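You operate a simulated robot arm through the tools that you are given. There is no shell and no other tool.

Carry out the task below with a simulated robot arm. There is one attempt and no reset: what you move stays moved.

Task
Put things in order on the open top of the cabinet table. At the end: the clear jar from the open top of the cabinet table stands where the small green bottle (marked "COLOUR") stood; the blue ring seal stands on top of the grey half mould with purple tab (marked "4 rows"); the silver steel slot gauge stands where the blue ring seal stood; the small green bottle stands on top of the orange tin; whatever was shut is shut again. Leave all else as you found it, and nothing knocked over.
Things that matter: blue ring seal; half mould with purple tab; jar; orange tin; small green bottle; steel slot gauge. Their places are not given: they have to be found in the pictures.

It is judged by the outcome, as a careful person would: the job done as asked, and still so three seconds after it is handed in. It fails if anything else is knocked over, pushed out of place, dropped, spilled or broken. Lids that push on must go on centred and level and be pressed home; caps that screw on are set level and turned clockwise until they are tight.

Robot
A 6-joint arm with a two-finger parallel gripper, fixed in place. Base frame: the origin is at the foot of the arm, x ahead of it, y to its left, z up; the work surface is at about z = 0. Lengths are in mm, angles in degrees, forces in N, time in s.
With the tool pointing down near the work surface it reaches from about 180 to 460 mm from the base axis. Its first joint turns from -70.0 to 70.0 degrees. Payload 1.9 kg.
The TCP is the grasp point between the finger pads, 23 mm short of the fingertips. In the tool frame z runs along the fingers and y along their closing line. The gripper opens to 94 mm. The fingers are 38 mm wide and 10 mm thick; the gripper's body (54 by 96 mm) begins 39 mm behind the TCP.
Orientation is that of the tool frame in the base frame, as a unit quaternion [w, x, y, z]. With the fingers straight down and closing along the base's y, the tool's x points along the base's -x, its y along +y and its z along -z.

Tools
- The arm moves only by the tool play_rows. Its argument "motion" is one flat list of numbers, 7 for each row, row after row: the shift along the tool's x, y, z in mm, then the turn, a rotation vector about the tool's x, y, z in degrees, then the opening, from 0 (shut) to 1 (fully open). In form: [dx, dy, dz, rx, ry, rz, jaw, dx, dy, dz, rx, ry, rz, jaw, ...]. A call has 1 to 20 rows; each row is the pose to reach, as a shift and turn from the pose commanded when the call began, along the tool's axes at that moment. Each row takes 0.2 s and may step no farther than 50 mm and 8.6 degrees from the row before; otherwise, or with a gripper value out of range, the whole call is refused. Where a pose cannot be reached the arm comes as near as it can. A force on the tool above 40 N (or 10 N above the force at the start of the call, whichever is more), or a blocked arm, ends the call early, and 0.2 s more pass. The fingers move at their own pace (about 108 mm/s each) and stop on an object; they squeeze with about 27 N. The grip force told is the motor's: it shows also when the fingers shut on nothing. Time passes only in rows, and 0.2 s behind the last, so rows that repeat a pose let the fingers close. The reply holds the time, the measured pose of the TCP, the force on the tool along the base axes, the opening and the grip force, in the units named above and with some noise, with the torque about the TCP (base axes, N m) and any sound that the robot's microphone picked up.
- Cameras (640 x 400 px; columns grow to the right, rows downward): "scene" is fixed at [68.9, 324.7, 430.4]; the picture's right is [-0.62, -0.78, 0.00], its down [-0.40, 0.32, -0.86] and it looks along [0.67, -0.53, -0.51] (base axes); focal length 214 px, centre (320, 200). "wrist" rides on the gripper at [86, 16, -75] in the tool frame; the picture's right is [-0.18, 0.98, 0.00], its down [-0.58, -0.11, -0.81] and it looks along [-0.79, -0.15, 0.59] (tool axes); focal length 243 px, centre (320, 200).
- capture(camera): a new picture of that camera. It takes no simulated time.
- probe_pixels(camera, pixels): for up to 12 pixels [column, row] of the newest picture of that camera ("zoom" is the newest enlarged one), the place [x, y, z] in the base frame of the surface seen there, good to about 3 mm. It takes no simulated time.
- inspect(camera, box): a new picture of the part [left, top, right, bottom] of that camera's present view, enlarged. It takes no simulated time.
- finish_job(): hands the job in; it is judged then, once.

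Open the gripper and draw the arm clear of the work before you hand the job in, unless the task says otherwise.

The tools are called after "Request:" as name(argument=value, ...) on one line, values as JSON. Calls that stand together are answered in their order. play_rows: Moves the arm, as the interface text tells. Its arguments: {"type":"object","properties":{"motion":{"type":"array","items":{"type":"number"}}},"required":["motion"]} The other tools are called the same way: capture (camera) takes a picture; probe_pixels (camera, pixels) gives the place of the surface under pixels of a picture; inspect (camera, box) takes an enlarged picture of a part of a camera's view; finish_job () hands the job in.

At the start:

```text
time: 0.0
tool_pos: [207.5, 88.8, 432.7]
ee_rot: [0.0, 0.0, 1.0, 0.002]
contact_force: [0.2, 0.2, -1.2]
ft_torque: [0.02, -0.03, 0.0]
finger_gap: 94.4
grip_force: 0.0
```

scene: 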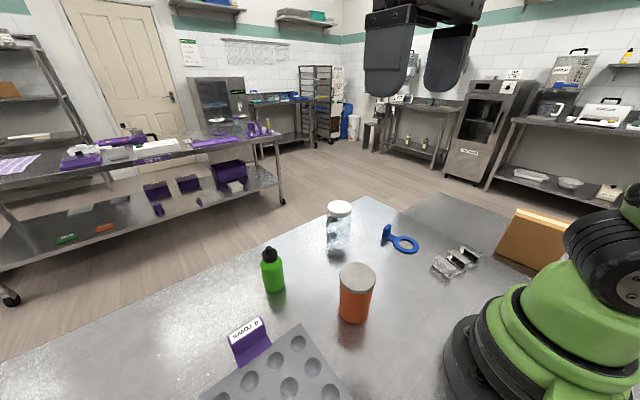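
wrist: 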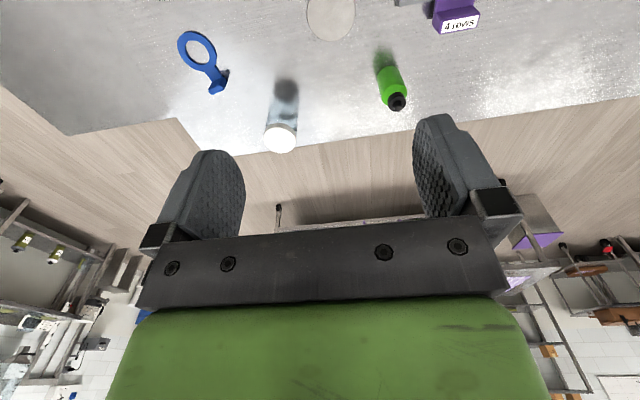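

The scene picture shows the jar at about (339,225), the green bottle (272,270), the orange tin (355,293), the blue ring (402,241), the steel gauge (455,262) and the mould with purple tab (270,365). I'll enlarge these areas to see their details.

Request:
inspect(camera="scene", box=[200, 180, 520, 400])

Request:
inspect(camera="wrist", box=[120, 0, 520, 180])

```text
1.82 times, centred on (360, 290) of scene
```

zoom: 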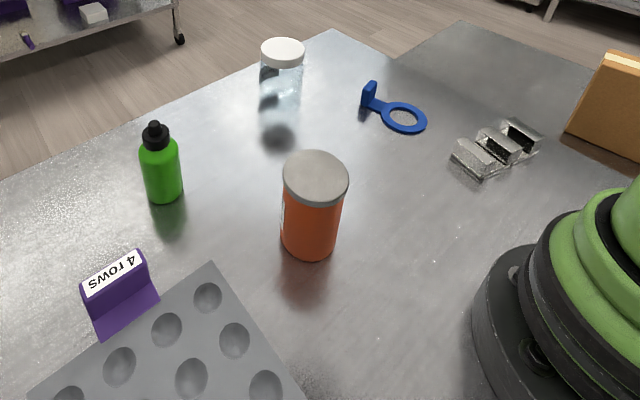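

```text
1.60 times, centred on (320, 90) of wrist
```

zoom: 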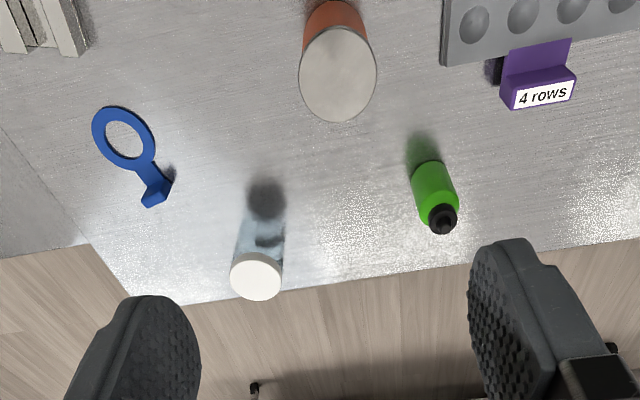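

Now I'll probe points on each object in the scene view to find their places.

Request:
capture(camera="scene")

Request:
probe_pixels(camera="scene", pixels=[[339, 204], [339, 212], [328, 240], [338, 248], [271, 248], [272, 257], [274, 288], [264, 270], [357, 270], [342, 278], [355, 318], [370, 272]])

Request:
probe_pixels(camera="scene", pixels=[[386, 228], [382, 240], [392, 242], [413, 243], [402, 252], [404, 245], [440, 263], [452, 272], [460, 248], [470, 255], [478, 258], [455, 262]])

Request:
probe_pixels(camera="scene", pixels=[[247, 328], [262, 322], [240, 345], [268, 345], [250, 360], [302, 324], [315, 343], [298, 343], [290, 364], [270, 360], [340, 380], [260, 385]])

```text
taken
```

scene: 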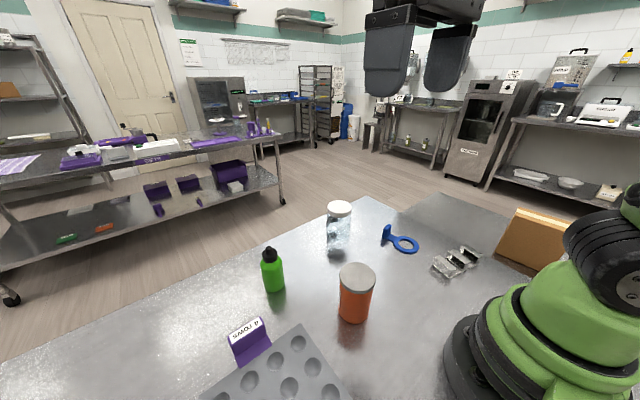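

```text
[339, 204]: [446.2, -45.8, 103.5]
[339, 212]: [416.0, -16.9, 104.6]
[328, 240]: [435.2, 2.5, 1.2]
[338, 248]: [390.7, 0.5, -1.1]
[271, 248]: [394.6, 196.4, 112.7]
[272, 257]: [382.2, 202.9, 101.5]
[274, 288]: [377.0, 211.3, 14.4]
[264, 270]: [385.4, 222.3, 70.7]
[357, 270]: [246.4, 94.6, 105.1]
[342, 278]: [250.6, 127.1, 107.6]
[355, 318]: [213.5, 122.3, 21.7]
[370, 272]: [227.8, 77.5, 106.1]
```

```text
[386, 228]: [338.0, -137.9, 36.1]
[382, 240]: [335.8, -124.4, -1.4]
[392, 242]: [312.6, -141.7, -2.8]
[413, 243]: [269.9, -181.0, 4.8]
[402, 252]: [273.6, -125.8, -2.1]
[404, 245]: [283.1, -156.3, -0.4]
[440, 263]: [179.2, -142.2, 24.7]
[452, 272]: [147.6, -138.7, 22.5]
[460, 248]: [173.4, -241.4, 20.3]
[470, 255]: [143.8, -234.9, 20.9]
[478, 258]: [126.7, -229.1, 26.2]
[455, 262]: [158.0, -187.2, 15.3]
```

```text
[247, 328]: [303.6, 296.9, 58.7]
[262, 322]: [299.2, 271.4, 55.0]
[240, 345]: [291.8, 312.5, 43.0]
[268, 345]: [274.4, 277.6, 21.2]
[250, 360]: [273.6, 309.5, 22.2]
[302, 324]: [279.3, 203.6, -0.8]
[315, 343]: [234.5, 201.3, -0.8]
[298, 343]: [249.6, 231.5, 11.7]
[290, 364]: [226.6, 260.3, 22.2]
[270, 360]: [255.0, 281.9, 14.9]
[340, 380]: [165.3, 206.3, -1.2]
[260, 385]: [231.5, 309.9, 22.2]
```

The scene probes locate everything roughly. The wrist picture is a view from above, so I'll cross-check the places there, including the jar lid at (280,138), bottle cap (397,102), tin top (331,15) and ring (197,50).

Request:
capture(camera="wrist")

Request:
probe_pixels(camera="wrist", pixels=[[265, 138], [280, 138], [296, 138], [280, 126], [280, 150], [286, 90], [397, 102], [390, 88], [385, 72], [387, 58], [331, 15], [307, 18]])

Request:
probe_pixels(camera="wrist", pixels=[[354, 15], [331, 38], [197, 50], [181, 45], [212, 53], [192, 33], [203, 64], [213, 80], [216, 87], [225, 75], [460, 24], [437, 22]])

```text
taken
```

wrist: 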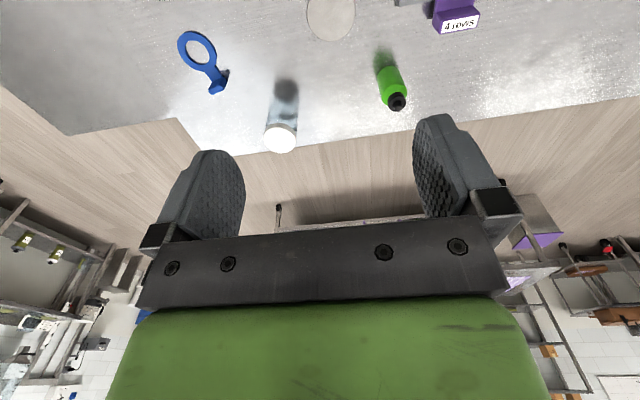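

```text
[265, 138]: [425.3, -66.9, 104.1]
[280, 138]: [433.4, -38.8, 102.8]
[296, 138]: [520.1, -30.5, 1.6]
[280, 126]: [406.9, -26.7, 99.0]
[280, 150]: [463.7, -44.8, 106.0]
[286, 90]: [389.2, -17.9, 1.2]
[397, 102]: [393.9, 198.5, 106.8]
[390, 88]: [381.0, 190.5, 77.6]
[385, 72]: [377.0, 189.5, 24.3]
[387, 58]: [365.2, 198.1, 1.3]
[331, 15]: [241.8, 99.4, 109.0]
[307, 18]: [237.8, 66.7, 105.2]
```

```text
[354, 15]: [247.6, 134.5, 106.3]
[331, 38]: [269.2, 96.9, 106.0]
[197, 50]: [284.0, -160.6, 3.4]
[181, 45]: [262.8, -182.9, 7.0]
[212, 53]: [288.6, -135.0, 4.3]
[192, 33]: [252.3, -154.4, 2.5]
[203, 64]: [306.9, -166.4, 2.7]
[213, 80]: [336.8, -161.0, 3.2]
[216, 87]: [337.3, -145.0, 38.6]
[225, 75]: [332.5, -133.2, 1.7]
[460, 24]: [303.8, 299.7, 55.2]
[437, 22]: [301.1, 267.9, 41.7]
```

Tin centre is about (241,99) with its top at z≈106, bottle about (388,197), jar about (435,-43) and ring about (283,-157). I'll move the arm to the right and lower so the wrist camera can look closely at the ring and the gauge.

Request:
play_rows(motion=[4.5, -36.5, 17, 0, 0, 0, 1, 9, -73, 34, 0, 0, 0, 1, 13.5, -109.5, 51, 0, 0, 0, 1, 18, -146, 68, 0, 0, 0, 1, 22.5, -182.5, 85, 0, 0, 0, 1, 27, -219, 103, 0, 0, 0, 1, 27, -219, 103, 0, 0, 0, 1])

Request:
capture(camera="wrist")

Request:
capture(camera="scene")

```text
time: 1.6
tool_pos: [181.3, -129.3, 330.0]
ee_rot: [0.001, 0.0, 1.0, 0.002]
contact_force: [-0.1, -0.2, -0.6]
ft_torque: [-0.02, -0.02, 0.0]
finger_gap: 93.8
grip_force: 0.0
```

```text
taken
```

wrist: 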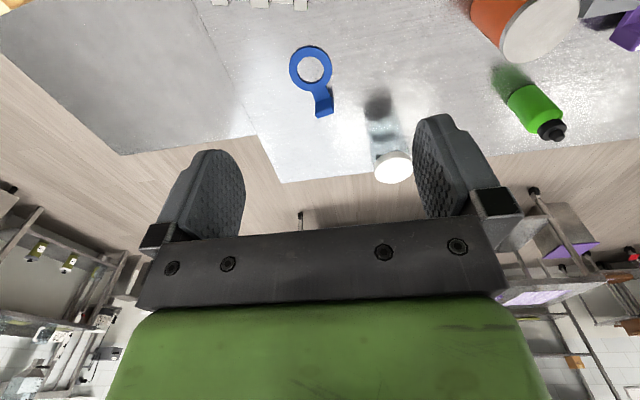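

```text
taken
```

scene: 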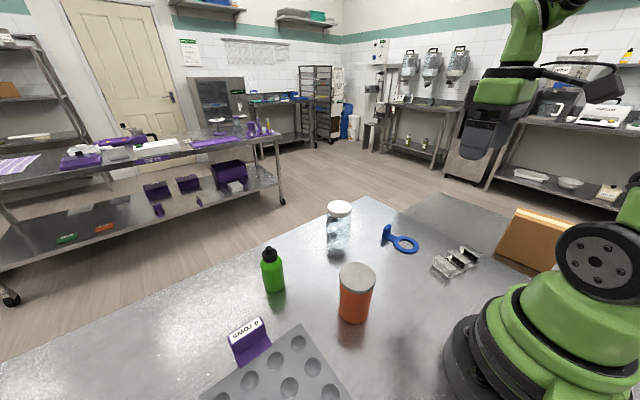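

The ring is at (312,75) in the wrist picture, with its bent tab at (324,105). I'll enlarge it there, and the gauge in the scene view.

Request:
inspect(camera="wrist", box=[240, 30, 400, 130])

Request:
probe_pixels(camera="zoom", pixels=[[290, 65], [285, 240], [198, 155], [370, 155], [290, 110], [290, 190], [320, 270], [300, 340], [370, 325], [335, 330], [345, 310], [330, 290]])

Request:
inspect(camera="scene", box=[360, 210, 500, 298])

```text
4.00 times, centred on (320, 80) of wrist
```

zoom: 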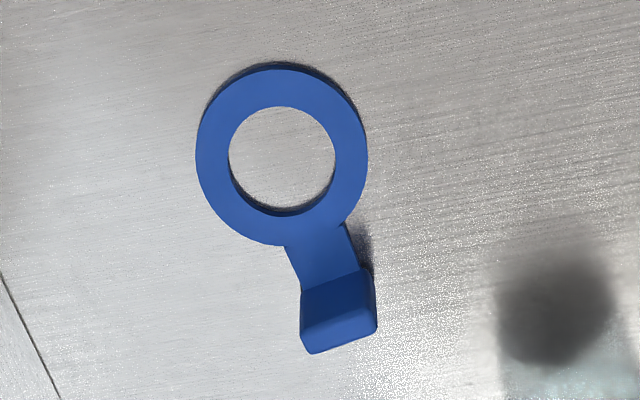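

```text
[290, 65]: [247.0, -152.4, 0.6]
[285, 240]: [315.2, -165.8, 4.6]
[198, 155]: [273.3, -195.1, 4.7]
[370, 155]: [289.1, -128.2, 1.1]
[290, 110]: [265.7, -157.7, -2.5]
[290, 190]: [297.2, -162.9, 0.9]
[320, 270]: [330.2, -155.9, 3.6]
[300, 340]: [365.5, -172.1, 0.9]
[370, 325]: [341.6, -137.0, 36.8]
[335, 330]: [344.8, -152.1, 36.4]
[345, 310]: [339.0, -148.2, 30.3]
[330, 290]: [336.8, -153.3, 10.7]
```

```text
4.55 times, centred on (430, 254) of scene
```

zoom: 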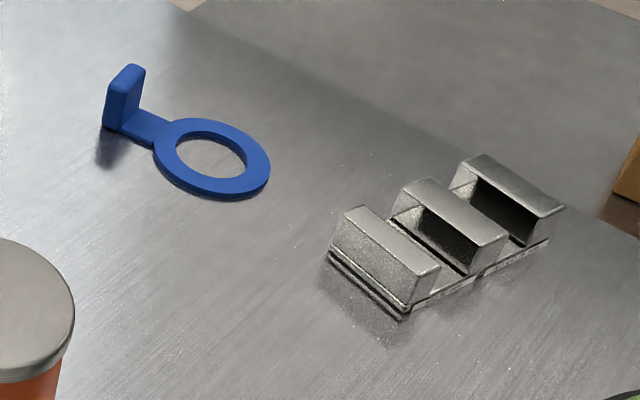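

The ring is flat with a stem and an upright tab plate at about (341,-147), about 37 mm high; the gauge is a base plate with three blocks at zoom (340–560,160–320). I'll probe the gauge's corners in this zoom.

Request:
probe_pixels(camera="zoom", pixels=[[350, 212], [432, 270], [408, 300], [335, 245], [425, 183], [500, 240], [480, 160], [556, 210], [405, 315], [548, 242], [470, 265], [510, 255]])

Request:
probe_pixels(camera="zoom", pixels=[[385, 240], [460, 210], [515, 185], [110, 100], [135, 75], [125, 85], [108, 120], [135, 125], [330, 258], [400, 215], [455, 190], [440, 295]])

```text
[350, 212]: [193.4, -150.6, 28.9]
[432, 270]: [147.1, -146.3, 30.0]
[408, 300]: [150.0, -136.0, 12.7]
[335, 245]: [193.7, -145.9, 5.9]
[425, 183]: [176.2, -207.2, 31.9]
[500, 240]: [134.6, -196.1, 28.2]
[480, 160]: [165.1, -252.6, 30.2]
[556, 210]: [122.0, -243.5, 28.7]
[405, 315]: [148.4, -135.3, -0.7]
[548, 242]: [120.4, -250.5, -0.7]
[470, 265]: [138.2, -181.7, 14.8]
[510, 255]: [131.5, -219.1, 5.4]
```

```text
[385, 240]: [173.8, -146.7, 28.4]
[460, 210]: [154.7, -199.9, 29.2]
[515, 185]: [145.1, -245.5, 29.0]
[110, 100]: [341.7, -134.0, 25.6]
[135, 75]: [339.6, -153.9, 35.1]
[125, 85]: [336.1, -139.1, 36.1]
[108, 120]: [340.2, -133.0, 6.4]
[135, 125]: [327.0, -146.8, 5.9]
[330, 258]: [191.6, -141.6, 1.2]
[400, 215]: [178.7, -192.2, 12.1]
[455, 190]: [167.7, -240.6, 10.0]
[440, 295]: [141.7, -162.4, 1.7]
```

The gauge is about 118 × 45 mm, 29 mm high, centred near (156,-199) with its long axis turned about 14° from base y. Next I'll swing the camera over to the left to look at the mould from above.

Request:
play_rows(motion=[-8, 45, 0, 0, 0, 0, 1, -16, 90, 0, 0, 0, 0, 1, -24, 135, 0, 0, 0, 0, 1, -28, 180, 0, 0, 0, 0, 1, -16, 225, 0, 0, 0, 0, 1, 0, 270, 0, 0, 0, 0, 1, 16, 315, 0, 0, 0, 0, 1, 31, 359, 0, 0, 0, 0, 1, 31, 359, 0, 0, 0, 0, 1])

Request:
capture(camera="wrist")

Request:
capture(camera="scene")

```text
time: 3.6
tool_pos: [148.7, 231.2, 333.6]
ee_rot: [0.0, 0.001, 1.0, 0.002]
contact_force: [0.3, -0.7, 0.4]
ft_torque: [-0.04, 0.02, -0.01]
finger_gap: 93.9
grip_force: 0.1
```

```text
taken
```

wrist: 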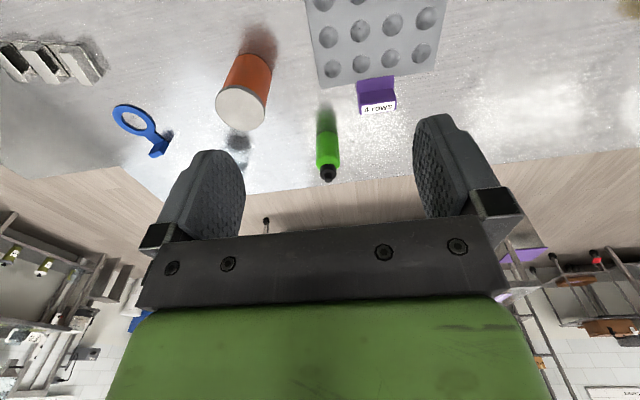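

```text
taken
```

scene: 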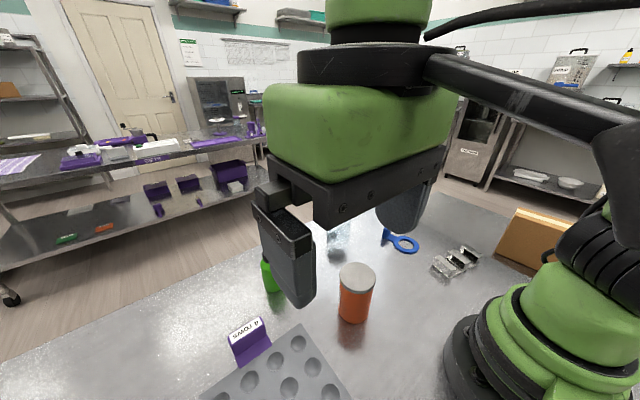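

The mould shows at (375,40) in the wrist picture, cut off at the top. I'll enlarge it and probe its corners and cavities.

Request:
inspect(camera="wrist", box=[290, 0, 480, 119])

Request:
probe_pixels(camera="zoom", pixels=[[90, 275], [485, 235], [60, 20], [530, 10], [200, 170], [300, 140], [230, 280], [355, 255], [235, 365], [355, 355], [140, 240], [150, 110]])

Request:
probe_pixels(camera="scene", pixels=[[243, 330], [263, 322], [250, 358], [270, 345], [520, 210], [497, 245], [548, 270], [510, 260], [535, 240], [205, 398], [350, 398], [300, 326]])

```text
3.36 times, centred on (385, 60) of wrist
```

zoom: 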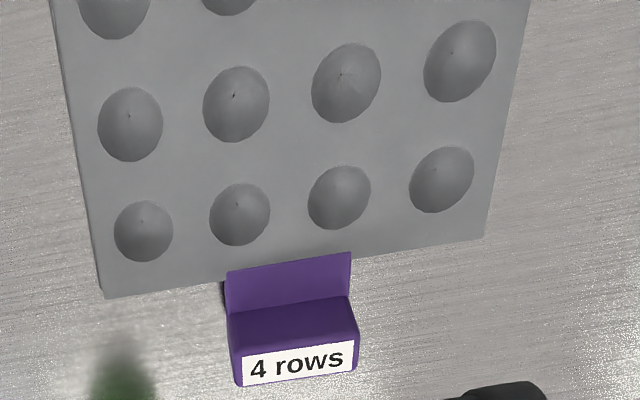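

```text
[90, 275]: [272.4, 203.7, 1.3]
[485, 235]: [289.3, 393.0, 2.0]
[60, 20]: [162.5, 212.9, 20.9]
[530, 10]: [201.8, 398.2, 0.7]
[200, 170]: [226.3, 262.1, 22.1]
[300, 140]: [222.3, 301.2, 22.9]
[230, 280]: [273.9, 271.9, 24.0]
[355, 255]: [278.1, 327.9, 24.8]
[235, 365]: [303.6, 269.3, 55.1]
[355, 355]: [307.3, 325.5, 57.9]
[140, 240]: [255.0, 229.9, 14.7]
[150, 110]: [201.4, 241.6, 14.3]
```

```text
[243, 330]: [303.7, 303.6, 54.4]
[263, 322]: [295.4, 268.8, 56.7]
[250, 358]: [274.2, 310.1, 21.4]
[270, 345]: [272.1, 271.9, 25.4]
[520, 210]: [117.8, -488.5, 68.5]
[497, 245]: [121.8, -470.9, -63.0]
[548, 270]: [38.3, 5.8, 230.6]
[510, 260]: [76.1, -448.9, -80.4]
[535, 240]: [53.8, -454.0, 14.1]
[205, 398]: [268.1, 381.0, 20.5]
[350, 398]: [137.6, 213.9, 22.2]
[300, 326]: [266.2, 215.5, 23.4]
```

The mould's top is at z≈22, spanning y≈213 to 385 with its front edge near x≈270, and the purple tab beyond it. I'll tilt the tool about 24° so that the camera looks farther down and shows the mould's rear side.

Request:
play_rows(motion=[0, 0, 0, 0, 8, 0, 1, 0, 0, -10, 0, 16, 0, 1, 0, 0, -20, 0, 24, 0, 1, 0, 0, -20, 0, 24, 0, 1])

Request:
capture(camera="wrist")

```text
time: 4.6
tool_pos: [148.6, 230.7, 350.9]
ee_rot: [-0.209, 0.0, 0.978, 0.003]
contact_force: [-0.2, -0.3, 0.2]
ft_torque: [-0.02, 0.0, -0.04]
finger_gap: 93.9
grip_force: 0.1
```

```text
taken
```

wrist: 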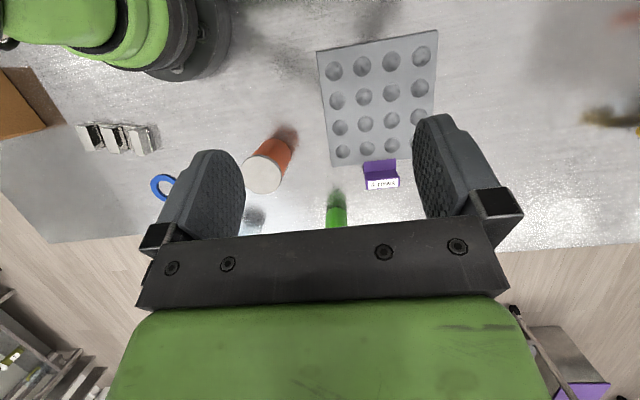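

The whole 4×4 mould is visible now (corners about (317,52), (437,32), (332,165), and right-bottom hidden by the finger). I'll enlarge the mould and gauge and probe them.

Request:
inspect(camera="wrist", box=[290, 10, 490, 200])

Request:
probe_pixels(camera="wrist", pixels=[[319, 54], [434, 34], [334, 163], [412, 157], [349, 80], [400, 78], [379, 109], [362, 112], [366, 165], [398, 162], [371, 185], [397, 182]])

Request:
inspect(camera="wrist", box=[60, 100, 220, 200])

Request:
probe_pixels(camera="zoom", pixels=[[75, 105], [130, 95], [100, 200], [170, 190], [180, 110], [230, 100], [215, 205], [260, 210], [290, 110], [320, 220], [380, 190], [385, 110]])

```text
2.11 times, centred on (390, 105) of wrist
```

zoom: 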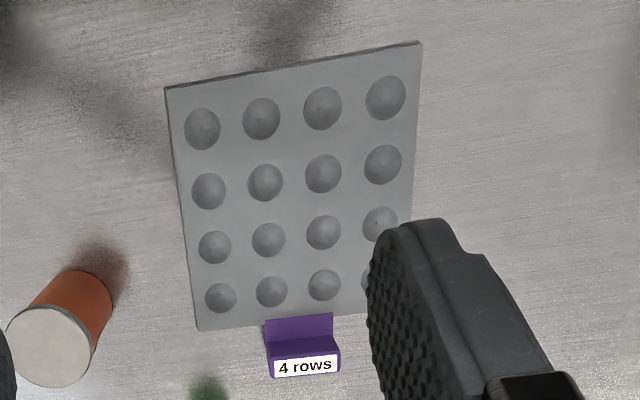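

```text
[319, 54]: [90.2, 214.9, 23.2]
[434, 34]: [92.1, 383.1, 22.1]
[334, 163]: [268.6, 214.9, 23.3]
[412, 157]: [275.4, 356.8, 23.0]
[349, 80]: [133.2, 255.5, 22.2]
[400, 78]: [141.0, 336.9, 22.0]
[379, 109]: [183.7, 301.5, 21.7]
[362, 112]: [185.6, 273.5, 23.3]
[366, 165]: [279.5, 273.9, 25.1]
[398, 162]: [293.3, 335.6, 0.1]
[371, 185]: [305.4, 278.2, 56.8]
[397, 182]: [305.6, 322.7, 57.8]
```

```text
4.00 times, centred on (140, 150) of wrist
```

zoom: 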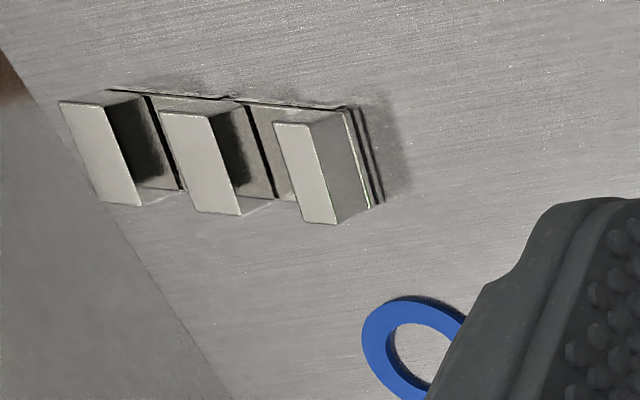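

```text
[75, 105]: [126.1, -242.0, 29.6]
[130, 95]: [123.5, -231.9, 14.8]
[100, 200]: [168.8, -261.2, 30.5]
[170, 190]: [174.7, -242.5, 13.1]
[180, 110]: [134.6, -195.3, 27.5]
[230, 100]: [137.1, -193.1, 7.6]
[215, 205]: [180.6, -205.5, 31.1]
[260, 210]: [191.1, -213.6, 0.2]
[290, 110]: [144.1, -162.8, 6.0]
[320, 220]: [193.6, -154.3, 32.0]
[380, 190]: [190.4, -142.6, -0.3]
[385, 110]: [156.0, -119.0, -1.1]
```

The mould spans x≈88–272, y≈213–385, so its centre is about (182,299), with its top at z≈22. I'll level the tool again, then travel to above the ring's tab with the jaws turned 78° so that they close across the tab plate.

Request:
play_rows(motion=[0, 0, 0, 0, -8, 0, 1, 0, 0, 0, 0, -16, 0, 1, 0, 0, 0, 0, -24, 0, 1, 0, 0, 0, 0, -24, 0, 1])

Request:
play_rows(motion=[-19, -38, 15, 0, 0, 7.8, 1, -38, -76, 30, 0, 0, 15.6, 1, -57, -114, 45, 0, 0, 23.4, 1, -76, -152, 60, 0, 0, 31.2, 1, -95, -190, 75, 0, 0, 39, 1, -114, -228, 90, 0, 0, 46.8, 1, -133, -266, 105, 0, 0, 54.6, 1, -152, -304, 120, 0, 0, 62.4, 1, -171, -342, 135, 0, 0, 70.2, 1, -192, -378, 151, 0, 0, 78, 1, -192, -378, 151, 0, 0, 78, 1])

Request:
capture(camera="wrist")

Request:
capture(camera="scene")

```text
time: 5.6
tool_pos: [150.2, 230.1, 350.9]
ee_rot: [0.002, 0.0, 1.0, 0.001]
contact_force: [0.3, 0.0, 0.0]
ft_torque: [-0.01, 0.01, -0.01]
finger_gap: 93.8
grip_force: 0.0
```

```text
time: 8.0
tool_pos: [341.1, -147.5, 197.6]
ee_rot: [-0.001, 0.631, 0.776, 0.001]
contact_force: [-0.4, -0.7, -0.3]
ft_torque: [-0.01, 0.02, 0.01]
finger_gap: 94.1
grip_force: 0.1
```

```text
taken
```

wrist: 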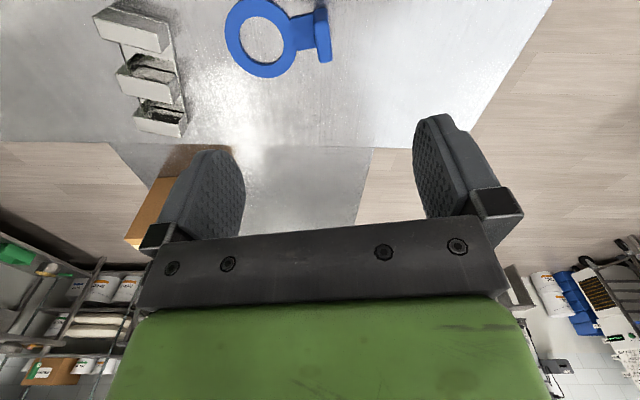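

```text
taken
```

scene: 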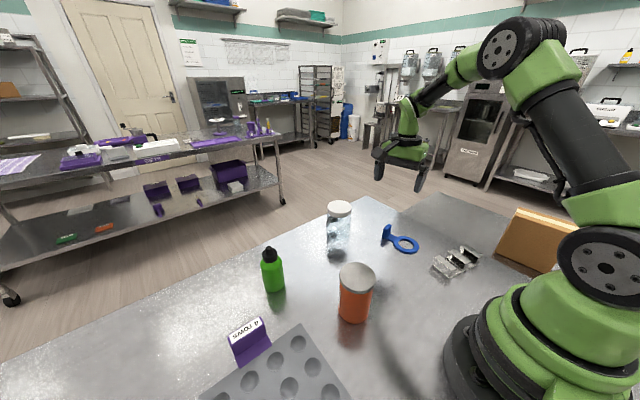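

The tab stands at (321,35) in the wrist picture, right below the TCP as planned. I'll enlarge this to measure the tab's position and direction precisely.

Request:
inspect(camera="wrist", box=[210, 0, 370, 100])

Request:
probe_pixels(camera="zoom", pixels=[[432, 235], [478, 230], [422, 35], [465, 35], [455, 130], [432, 130], [475, 130], [380, 90], [380, 180], [65, 150], [380, 130], [205, 300]])

```text
4.00 times, centred on (290, 50) of wrist
```

zoom: 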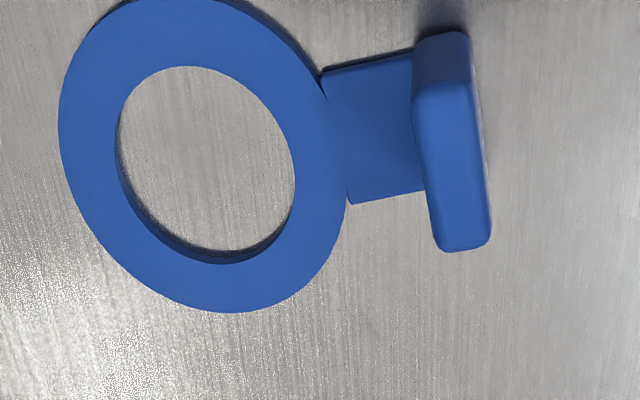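

```text
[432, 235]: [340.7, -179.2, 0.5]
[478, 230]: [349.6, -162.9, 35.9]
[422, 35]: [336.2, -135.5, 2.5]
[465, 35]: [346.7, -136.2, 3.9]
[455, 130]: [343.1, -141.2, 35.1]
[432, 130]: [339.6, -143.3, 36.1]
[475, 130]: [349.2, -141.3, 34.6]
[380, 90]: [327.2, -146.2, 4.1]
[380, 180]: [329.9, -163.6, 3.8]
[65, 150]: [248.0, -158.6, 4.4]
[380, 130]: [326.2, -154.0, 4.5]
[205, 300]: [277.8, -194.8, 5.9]
```

The tab's top centre works out at about (344,-150), height 37, direction about 10.5°. I'll shift to it, turn 1.5° more, and go down to TCP z≈35 with the jaws half open, keeping the fingertips above the ring.

Request:
play_rows(motion=[-2.9, 2.4, 35, 0, 0, 1.5, 0.6, -2.9, 2.4, 75, 0, 0, 1.5, 0.5, -2.9, 2.4, 110, 0, 0, 1.5, 0.5, -2.9, 2.4, 135, 0, 0, 1.5, 0.5, -2.9, 2.4, 150, 0, 0, 1.5, 0.5, -2.9, 2.4, 160, 0, 0, 1.5, 0.5, -2.9, 2.4, 160, 0, 0, 1.5, 0.5])

Request:
capture(camera="wrist")

Request:
inspect(camera="scene", box=[320, 160, 480, 260])

```text
time: 9.6
tool_pos: [343.8, -148.7, 38.8]
ee_rot: [-0.001, 0.639, 0.769, 0.002]
contact_force: [-0.1, 0.3, 0.0]
ft_torque: [0.0, -0.02, 0.02]
finger_gap: 47.2
grip_force: 0.0
```

```text
taken
```

wrist: 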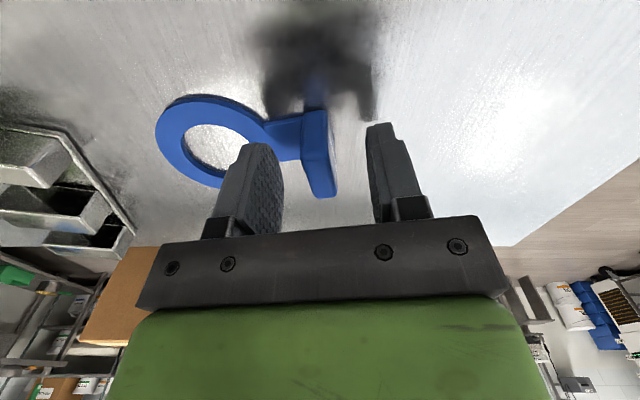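

```text
4.00 times, centred on (400, 210) of scene
```

zoom: 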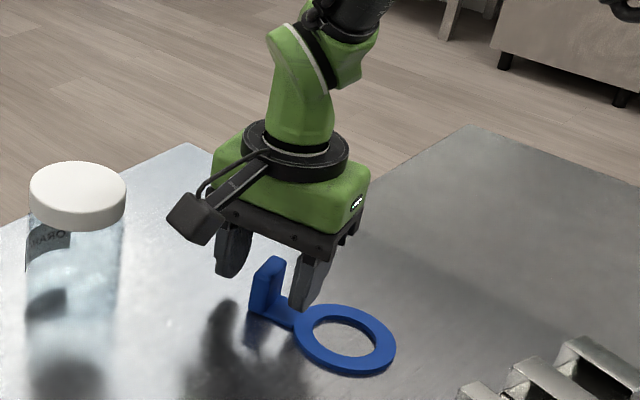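

The fingers straddle the tab with the ring-side finger over the stem and clear of the ring. I'll go 3 mm lower and close on the tab.

Request:
play_rows(motion=[0, 0, 3, 0, 0, 0, 0.5, 0, 0, 3, 0, 0, 0, 0.2, 0, 0, 3, 0, 0, 0, 0, 0, 0, 3, 0, 0, 0, 0, 0, 0, 3, 0, 0, 0, 0])

Request:
capture(camera="wrist")

```text
time: 10.8
tool_pos: [344.6, -149.5, 35.5]
ee_rot: [-0.001, 0.64, 0.768, 0.001]
contact_force: [0.7, -1.1, 0.5]
ft_torque: [0.01, 0.02, 0.0]
finger_gap: 13.3
grip_force: 27.4
```

```text
taken
```

wrist: 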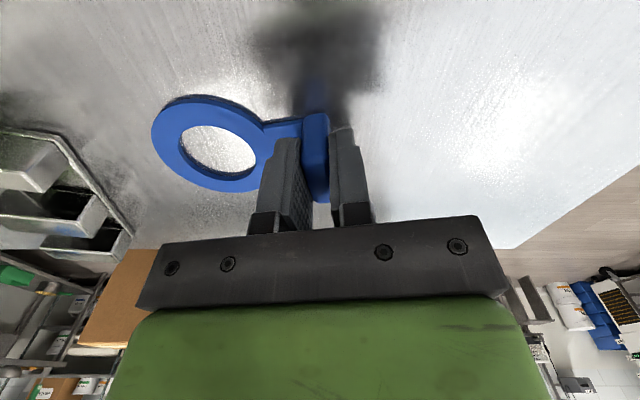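

The jaws hold the tab (gap 13.3 mm, 27 N), with the ring resting at TCP z 35.5. I'll lift it straight up to about z 200.

Request:
play_rows(motion=[0, 0, -10, 0, 0, 0, 0, 0, 0, -30, 0, 0, 0, 0, 0, 0, -65, 0, 0, 0, 0, 0, 0, -105, 0, 0, 0, 0, 0, 0, -145, 0, 0, 0, 0, 0, 0, -165, 0, 0, 0, 0, 0, 0, -165, 0, 0, 0, 0])

Request:
capture(camera="wrist")

Request:
capture(camera="scene")

```text
time: 12.4
tool_pos: [343.9, -149.0, 200.0]
ee_rot: [-0.002, 0.64, 0.769, 0.0]
contact_force: [-0.4, -0.3, 0.5]
ft_torque: [-0.01, 0.0, -0.04]
finger_gap: 13.2
grip_force: 27.0
```

```text
taken
```

wrist: 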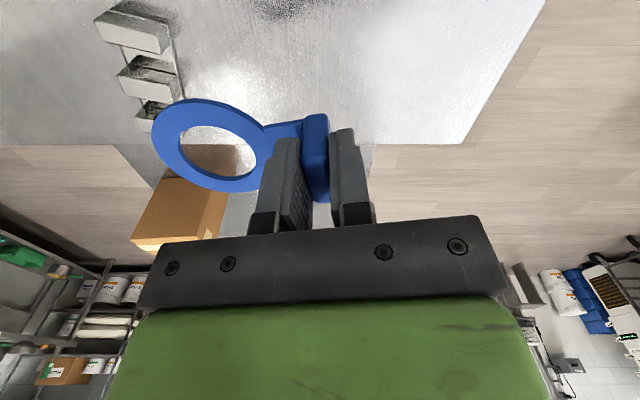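

```text
taken
```

scene: 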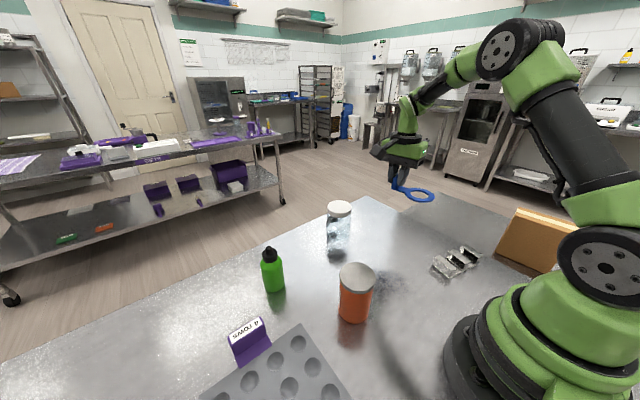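

The ring hangs level in the grip. I'll carry it at z 200 over to above the mould, turning the jaws back so the stem points along +y (TCP target (190,336)).

Request:
play_rows(motion=[42.1, -5.3, 0, 0, 0, -6.6, 0, 84.2, -10.7, 0, 0, 0, -13.3, 0, 126.3, -16, 0, 0, 0, -19.9, 0, 168.4, -21.4, 0, 0, 0, -26.5, 0, 210.5, -26.7, 0, 0, 0, -33.2, 0, 252.6, -32, 0, 0, 0, -39.8, 0, 294.7, -37.4, 0, 0, 0, -46.5, 0, 336.8, -42.7, 0, 0, 0, -53.1, 0, 378.9, -48.1, 0, 0, 0, -59.7, 0, 421, -53.4, 0, 0, 0, -66.4, 0, 463.1, -58.8, 0, 0, 0, -73, 0, 505.2, -64.1, 0, 0, 0, -79.65, 0, 505.2, -64.1, 0, 0, 0, -79.65, 0])

Request:
capture(camera="wrist")

Request:
capture(camera="scene")

```text
time: 15.2
tool_pos: [188.3, 337.3, 203.2]
ee_rot: [-0.001, -0.002, 1.0, 0.002]
contact_force: [0.0, 1.0, -0.7]
ft_torque: [0.01, 0.02, 0.0]
finger_gap: 12.9
grip_force: 27.2
```

```text
taken
```

wrist: 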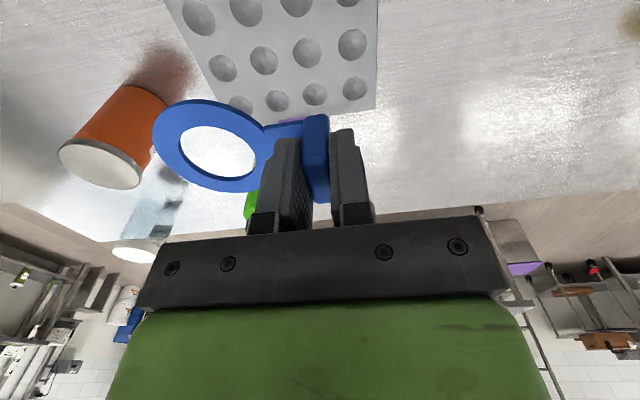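

```text
taken
```

scene: 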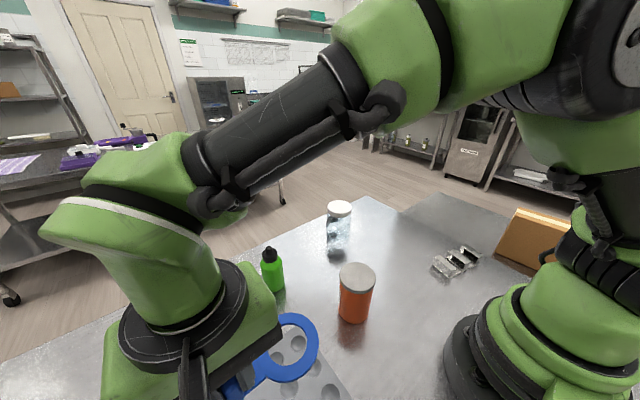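

The ring is over the mould. I'll go down to TCP z≈63, about 5 mm above contact, and look.

Request:
play_rows(motion=[0, 0, 30, 0, 0, 0, 0, 0, 0, 65, 0, 0, 0, 0, 0, 0, 100, 0, 0, 0, 0, 0, 0, 125, 0, 0, 0, 0, 0, 0, 140, 0, 0, 0, 0, 0, 0, 140, 0, 0, 0, 0])

Request:
capture(camera="wrist")

Request:
capture(camera="scene")

```text
time: 16.6
tool_pos: [189.5, 337.2, 63.8]
ee_rot: [-0.001, -0.001, 1.0, 0.002]
contact_force: [-0.3, 0.3, -0.2]
ft_torque: [0.0, -0.04, -0.02]
finger_gap: 13.3
grip_force: 27.0
```

```text
taken
```

wrist: 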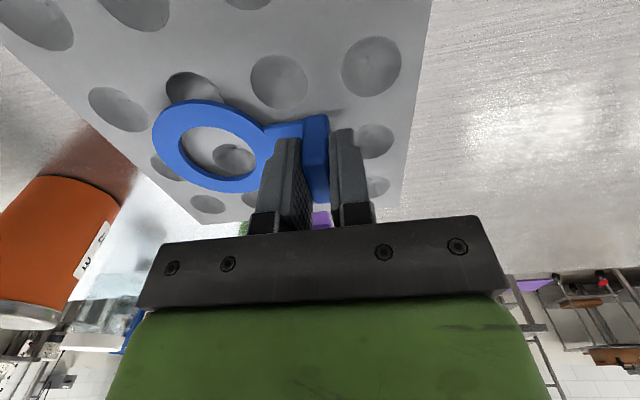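

```text
taken
```

scene: 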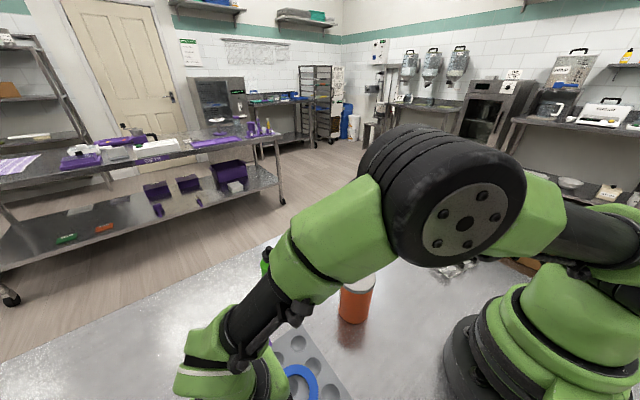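

The ring hovers a few mm above the mould's surface. I'll lower it in small steps until the force shows contact.

Request:
play_rows(motion=[0, 0, 2, 0, 0, 0, 0, 0, 0, 4, 0, 0, 0, 0, 0, 0, 5, 0, 0, 0, 0, 0, 0, 5, 0, 0, 0, 0])

```text
time: 17.6
tool_pos: [189.4, 336.1, 57.5]
ee_rot: [0.0, -0.001, 1.0, 0.001]
contact_force: [-3.8, -0.4, 7.8]
ft_torque: [-0.13, 0.25, -0.1]
finger_gap: 13.1
grip_force: 27.2
```

Contact at TCP z 57.5 with 7.8 N, so the ring rests on the mould. I'll ease off slightly, open the jaws partly, and then rise.

Request:
play_rows(motion=[0, 0, -0.7, 0, 0, 0, 0, 0, 0, -0.7, 0, 0, 0, 0.25, 0, 0, -0.7, 0, 0, 0, 0.35, 0, 0, -0.7, 0, 0, 0, 0.35])

Request:
capture(camera="wrist")

```text
time: 18.6
tool_pos: [188.7, 334.9, 57.0]
ee_rot: [0.001, 0.0, 1.0, 0.001]
contact_force: [0.1, 0.0, 0.2]
ft_torque: [-0.01, 0.01, 0.03]
finger_gap: 32.8
grip_force: 0.1
```

```text
taken
```

wrist: 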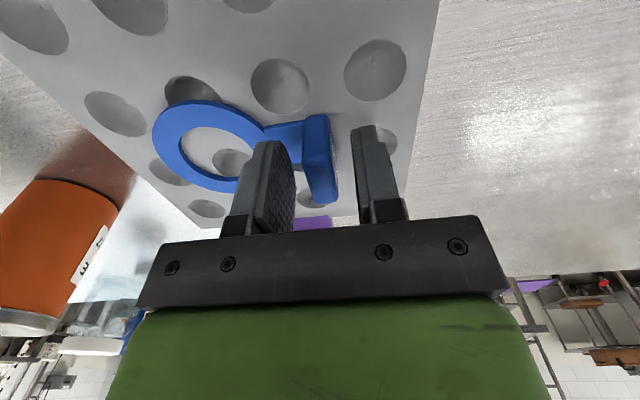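

The ring is lying on the mould and both fingers are clear of the tab. I'll rise to z≈230.

Request:
play_rows(motion=[0, 0, -10, 0, 0, 0, 0.35, 0, 0, -35, 0, 0, 0, 0.35, 0, 0, -75, 0, 0, 0, 0.35, 0, 0, -115, 0, 0, 0, 0.5, 0, 0, -155, 0, 0, 0, 0.6, 0, 0, -175, 0, 0, 0, 0.8, 0, 0, -175, 0, 0, 0, 0.8])

Request:
capture(camera="wrist")

Request:
capture(camera="scene")

```text
time: 20.2
tool_pos: [188.4, 334.1, 233.7]
ee_rot: [0.0, -0.001, 1.0, 0.001]
contact_force: [0.2, 0.0, -1.3]
ft_torque: [0.0, -0.02, 0.0]
finger_gap: 75.2
grip_force: 0.1
```

```text
taken
```

wrist: 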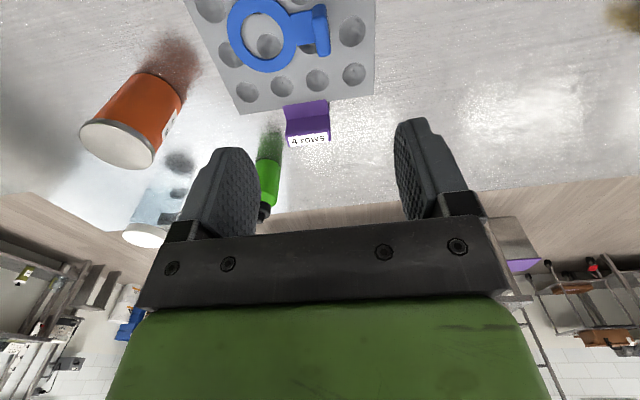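

```text
taken
```

scene: 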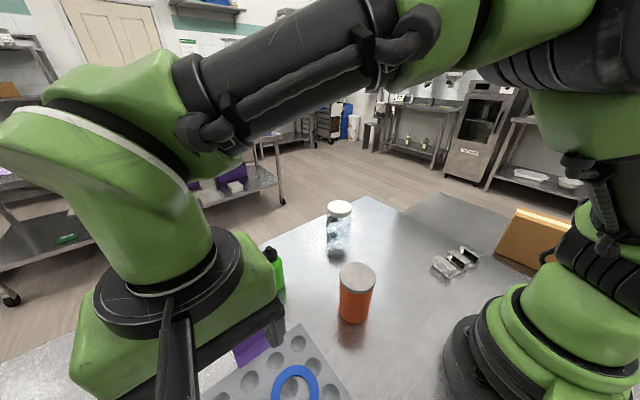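

The ring rests flat on the mould, stem along +y. Next I'll swing round to above the gauge (156,-199) at the same height, turning the jaws about 104° so that they close across its 45 mm width.

Request:
play_rows(motion=[-14.6, -39.1, 0, 0, 0, 7.4, 0.8, -29.1, -78.3, 0, 0, 0, 14.8, 0.8, -43.7, -117.4, 0, 0, 0, 22.2, 0.8, -58.3, -156.6, 0, 0, 0, 29.6, 0.8, -72.9, -195.7, 0, 0, 0, 37, 0.8, -87.4, -234.9, 0, 0, 0, 44.4, 0.8, -102, -274, 0, 0, 0, 51.8, 0.8, -82.9, -311, 0, 0, 0, 59.2, 0.8, -63.7, -348, 0, 0, 0, 66.6, 0.8, -44.6, -385, 0, 0, 0, 74, 0.8, -25.4, -422, 0, 0, 0, 81.4, 0.8, -6.3, -459, 0, 0, 0, 88.8, 0.8, 12.9, -496, 0, 0, 0, 96.2, 0.8, 32, -533, 0, 0, 0, 103.6, 0.8, 32, -533, 0, 0, 0, 103.6, 0.8, 32, -533, 0, 0, 0, 103.6, 0.8])

Request:
capture(camera="wrist")

Request:
capture(camera="scene")

```text
time: 23.6
tool_pos: [159.4, -196.8, 228.6]
ee_rot: [-0.001, 0.785, 0.619, 0.001]
contact_force: [0.1, 0.3, 0.0]
ft_torque: [-0.01, -0.01, 0.01]
finger_gap: 75.2
grip_force: 0.1
```

```text
taken
```

wrist: 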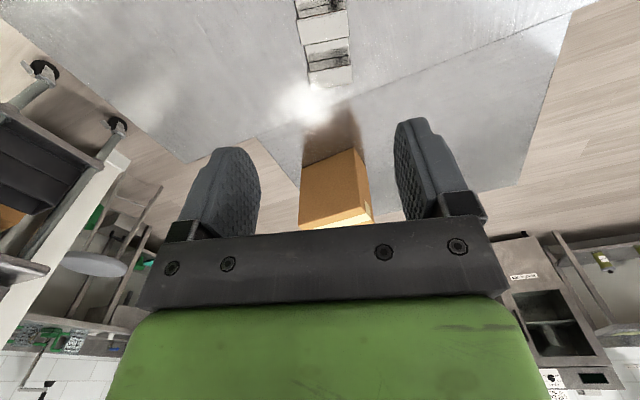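

```text
taken
```

scene: 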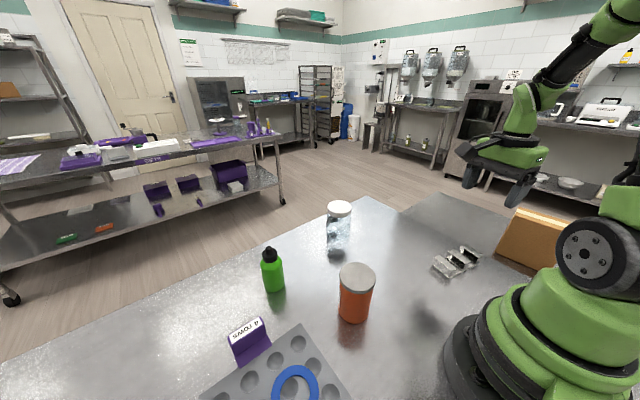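

The gauge shows at the top of the wrist picture around (320,30), beneath the TCP and nearly square to the jaws. I'll lower to z≈155 to see it whole.

Request:
play_rows(motion=[0, 0, 25, 0, 0, 0, 0.8, 0, 0, 50, 0, 0, 0, 0.8, 0, 0, 73, 0, 0, 0, 0.8, 0, 0, 73, 0, 0, 0, 0.8])

Request:
capture(camera="wrist")

Request:
inspect(camera="wrist", box=[240, 0, 400, 100])

Request:
probe_pixels(camera="wrist", pixels=[[320, 15], [320, 60], [320, 75], [320, 100], [300, 60], [345, 60], [302, 62], [350, 90], [305, 95], [290, 20], [345, 20], [330, 40]])

```text
time: 24.6
tool_pos: [157.6, -198.3, 157.1]
ee_rot: [-0.001, 0.785, 0.619, 0.002]
contact_force: [-0.2, 0.5, 0.4]
ft_torque: [-0.01, 0.0, -0.02]
finger_gap: 75.1
grip_force: 0.0
```

```text
taken
```

wrist: 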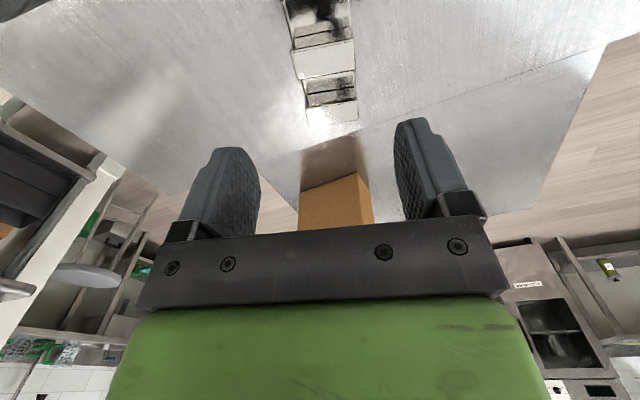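

```text
4.00 times, centred on (320, 50) of wrist
```

zoom: 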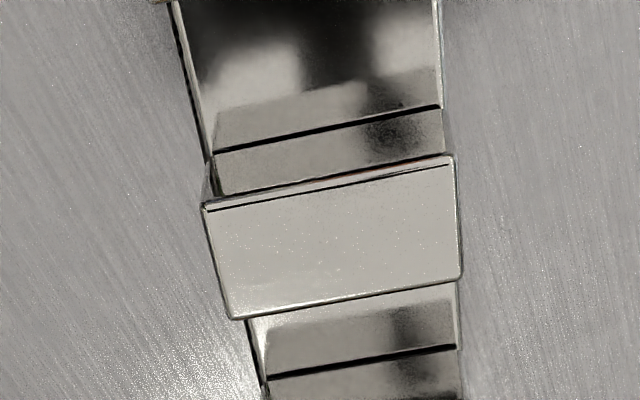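

```text
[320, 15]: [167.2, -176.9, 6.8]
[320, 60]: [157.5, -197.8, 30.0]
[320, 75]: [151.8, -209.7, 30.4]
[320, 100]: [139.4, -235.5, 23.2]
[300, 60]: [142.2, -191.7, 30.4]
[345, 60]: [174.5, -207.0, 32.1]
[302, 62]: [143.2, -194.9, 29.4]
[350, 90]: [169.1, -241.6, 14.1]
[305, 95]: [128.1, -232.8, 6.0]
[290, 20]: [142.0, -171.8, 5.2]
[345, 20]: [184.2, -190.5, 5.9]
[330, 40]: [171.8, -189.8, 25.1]
```

The middle block (zoom (203,205)–(462,318)) is square to the jaws and its centre lies about 3 mm along tool +y and 2 mm along tool −x of the TCP. I'll correct for that and go down to TCP z≈28.

Request:
play_rows(motion=[-2, 3.2, 25, 0, 0, 0, 0.85, -2, 3.2, 60, 0, 0, 0, 0.85, -2, 3.2, 90, 0, 0, 0, 0.85, -2, 3.2, 112, 0, 0, 0, 0.85, -2, 3.2, 124, 0, 0, 0, 0.85, -2, 3.2, 129, 0, 0, 0, 0.85, -2, 3.2, 129, 0, 0, 0, 0.85])

Request:
capture(camera="wrist")

Request:
inspect(camera="scene", box=[380, 200, 540, 300])

```text
time: 26.2
tool_pos: [161.2, -199.8, 29.5]
ee_rot: [-0.001, 0.785, 0.619, 0.001]
contact_force: [0.8, 1.0, 0.1]
ft_torque: [-0.01, 0.02, 0.03]
finger_gap: 80.0
grip_force: 0.0
```

```text
taken
```

wrist: 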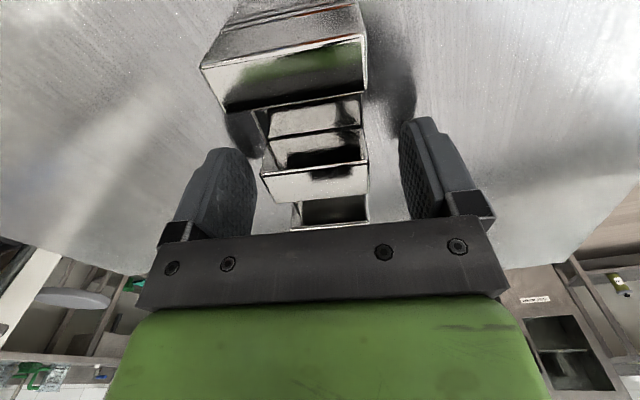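

```text
4.00 times, centred on (460, 250) of scene
```

zoom: 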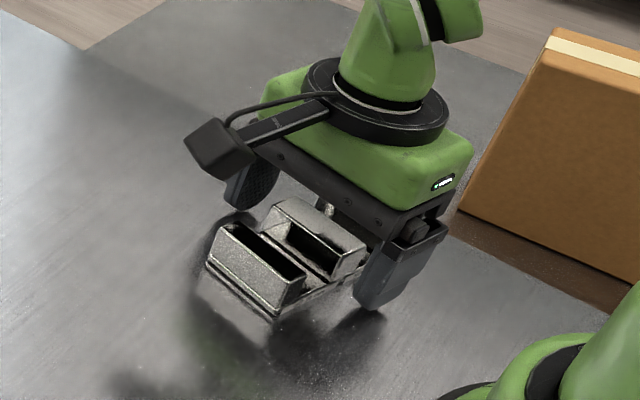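

The fingers straddle the middle block on both sides. I'll close the jaws on it.

Request:
play_rows(motion=[0, 0, 0, 0, 0, 0, 0.6, 0, 0, 0, 0, 0, 0, 0.3, 0, 0, 0, 0, 0, 0, 0, 0, 0, 0, 0, 0, 0, 0, 0, 0, 0, 0, 0, 0, 0])

Request:
capture(camera="wrist")

```text
time: 27.4
tool_pos: [161.1, -200.3, 28.2]
ee_rot: [-0.002, 0.786, 0.619, 0.001]
contact_force: [0.3, -0.3, -0.5]
ft_torque: [0.04, -0.03, -0.01]
finger_gap: 50.0
grip_force: 27.0
```

```text
taken
```

wrist: 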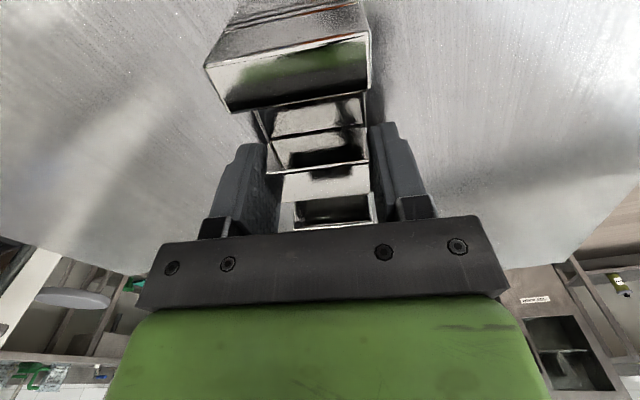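

The gauge is gripped (gap 50 mm, 27 N) at TCP z≈28.5. I'll lift it gently to about z 150.

Request:
play_rows(motion=[0, 0, -5, 0, 0, 0, 0, 0, 0, -15, 0, 0, 0, 0, 0, 0, -40, 0, 0, 0, 0, 0, 0, -70, 0, 0, 0, 0, 0, 0, -100, 0, 0, 0, 0, 0, 0, -120, 0, 0, 0, 0, 0, 0, -120, 0, 0, 0, 0])

Request:
capture(camera="wrist")

Request:
inspect(camera="scene", box=[380, 160, 540, 260])

```text
time: 29.0
tool_pos: [161.5, -200.5, 149.2]
ee_rot: [-0.001, 0.784, 0.62, 0.0]
contact_force: [0.5, 0.0, -2.6]
ft_torque: [0.03, -0.01, 0.0]
finger_gap: 49.8
grip_force: 26.9
```

```text
taken
```

wrist: 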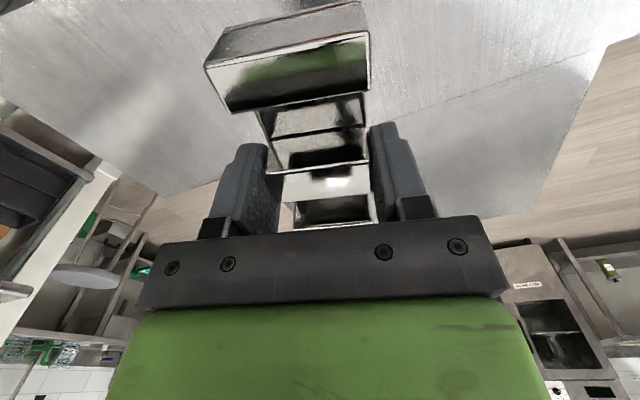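

```text
4.00 times, centred on (460, 210) of scene
```

zoom: 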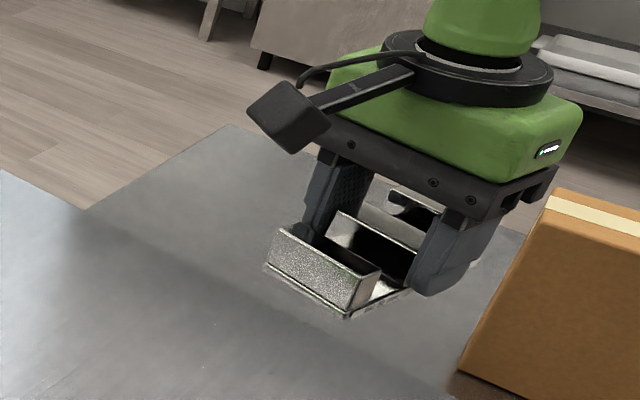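

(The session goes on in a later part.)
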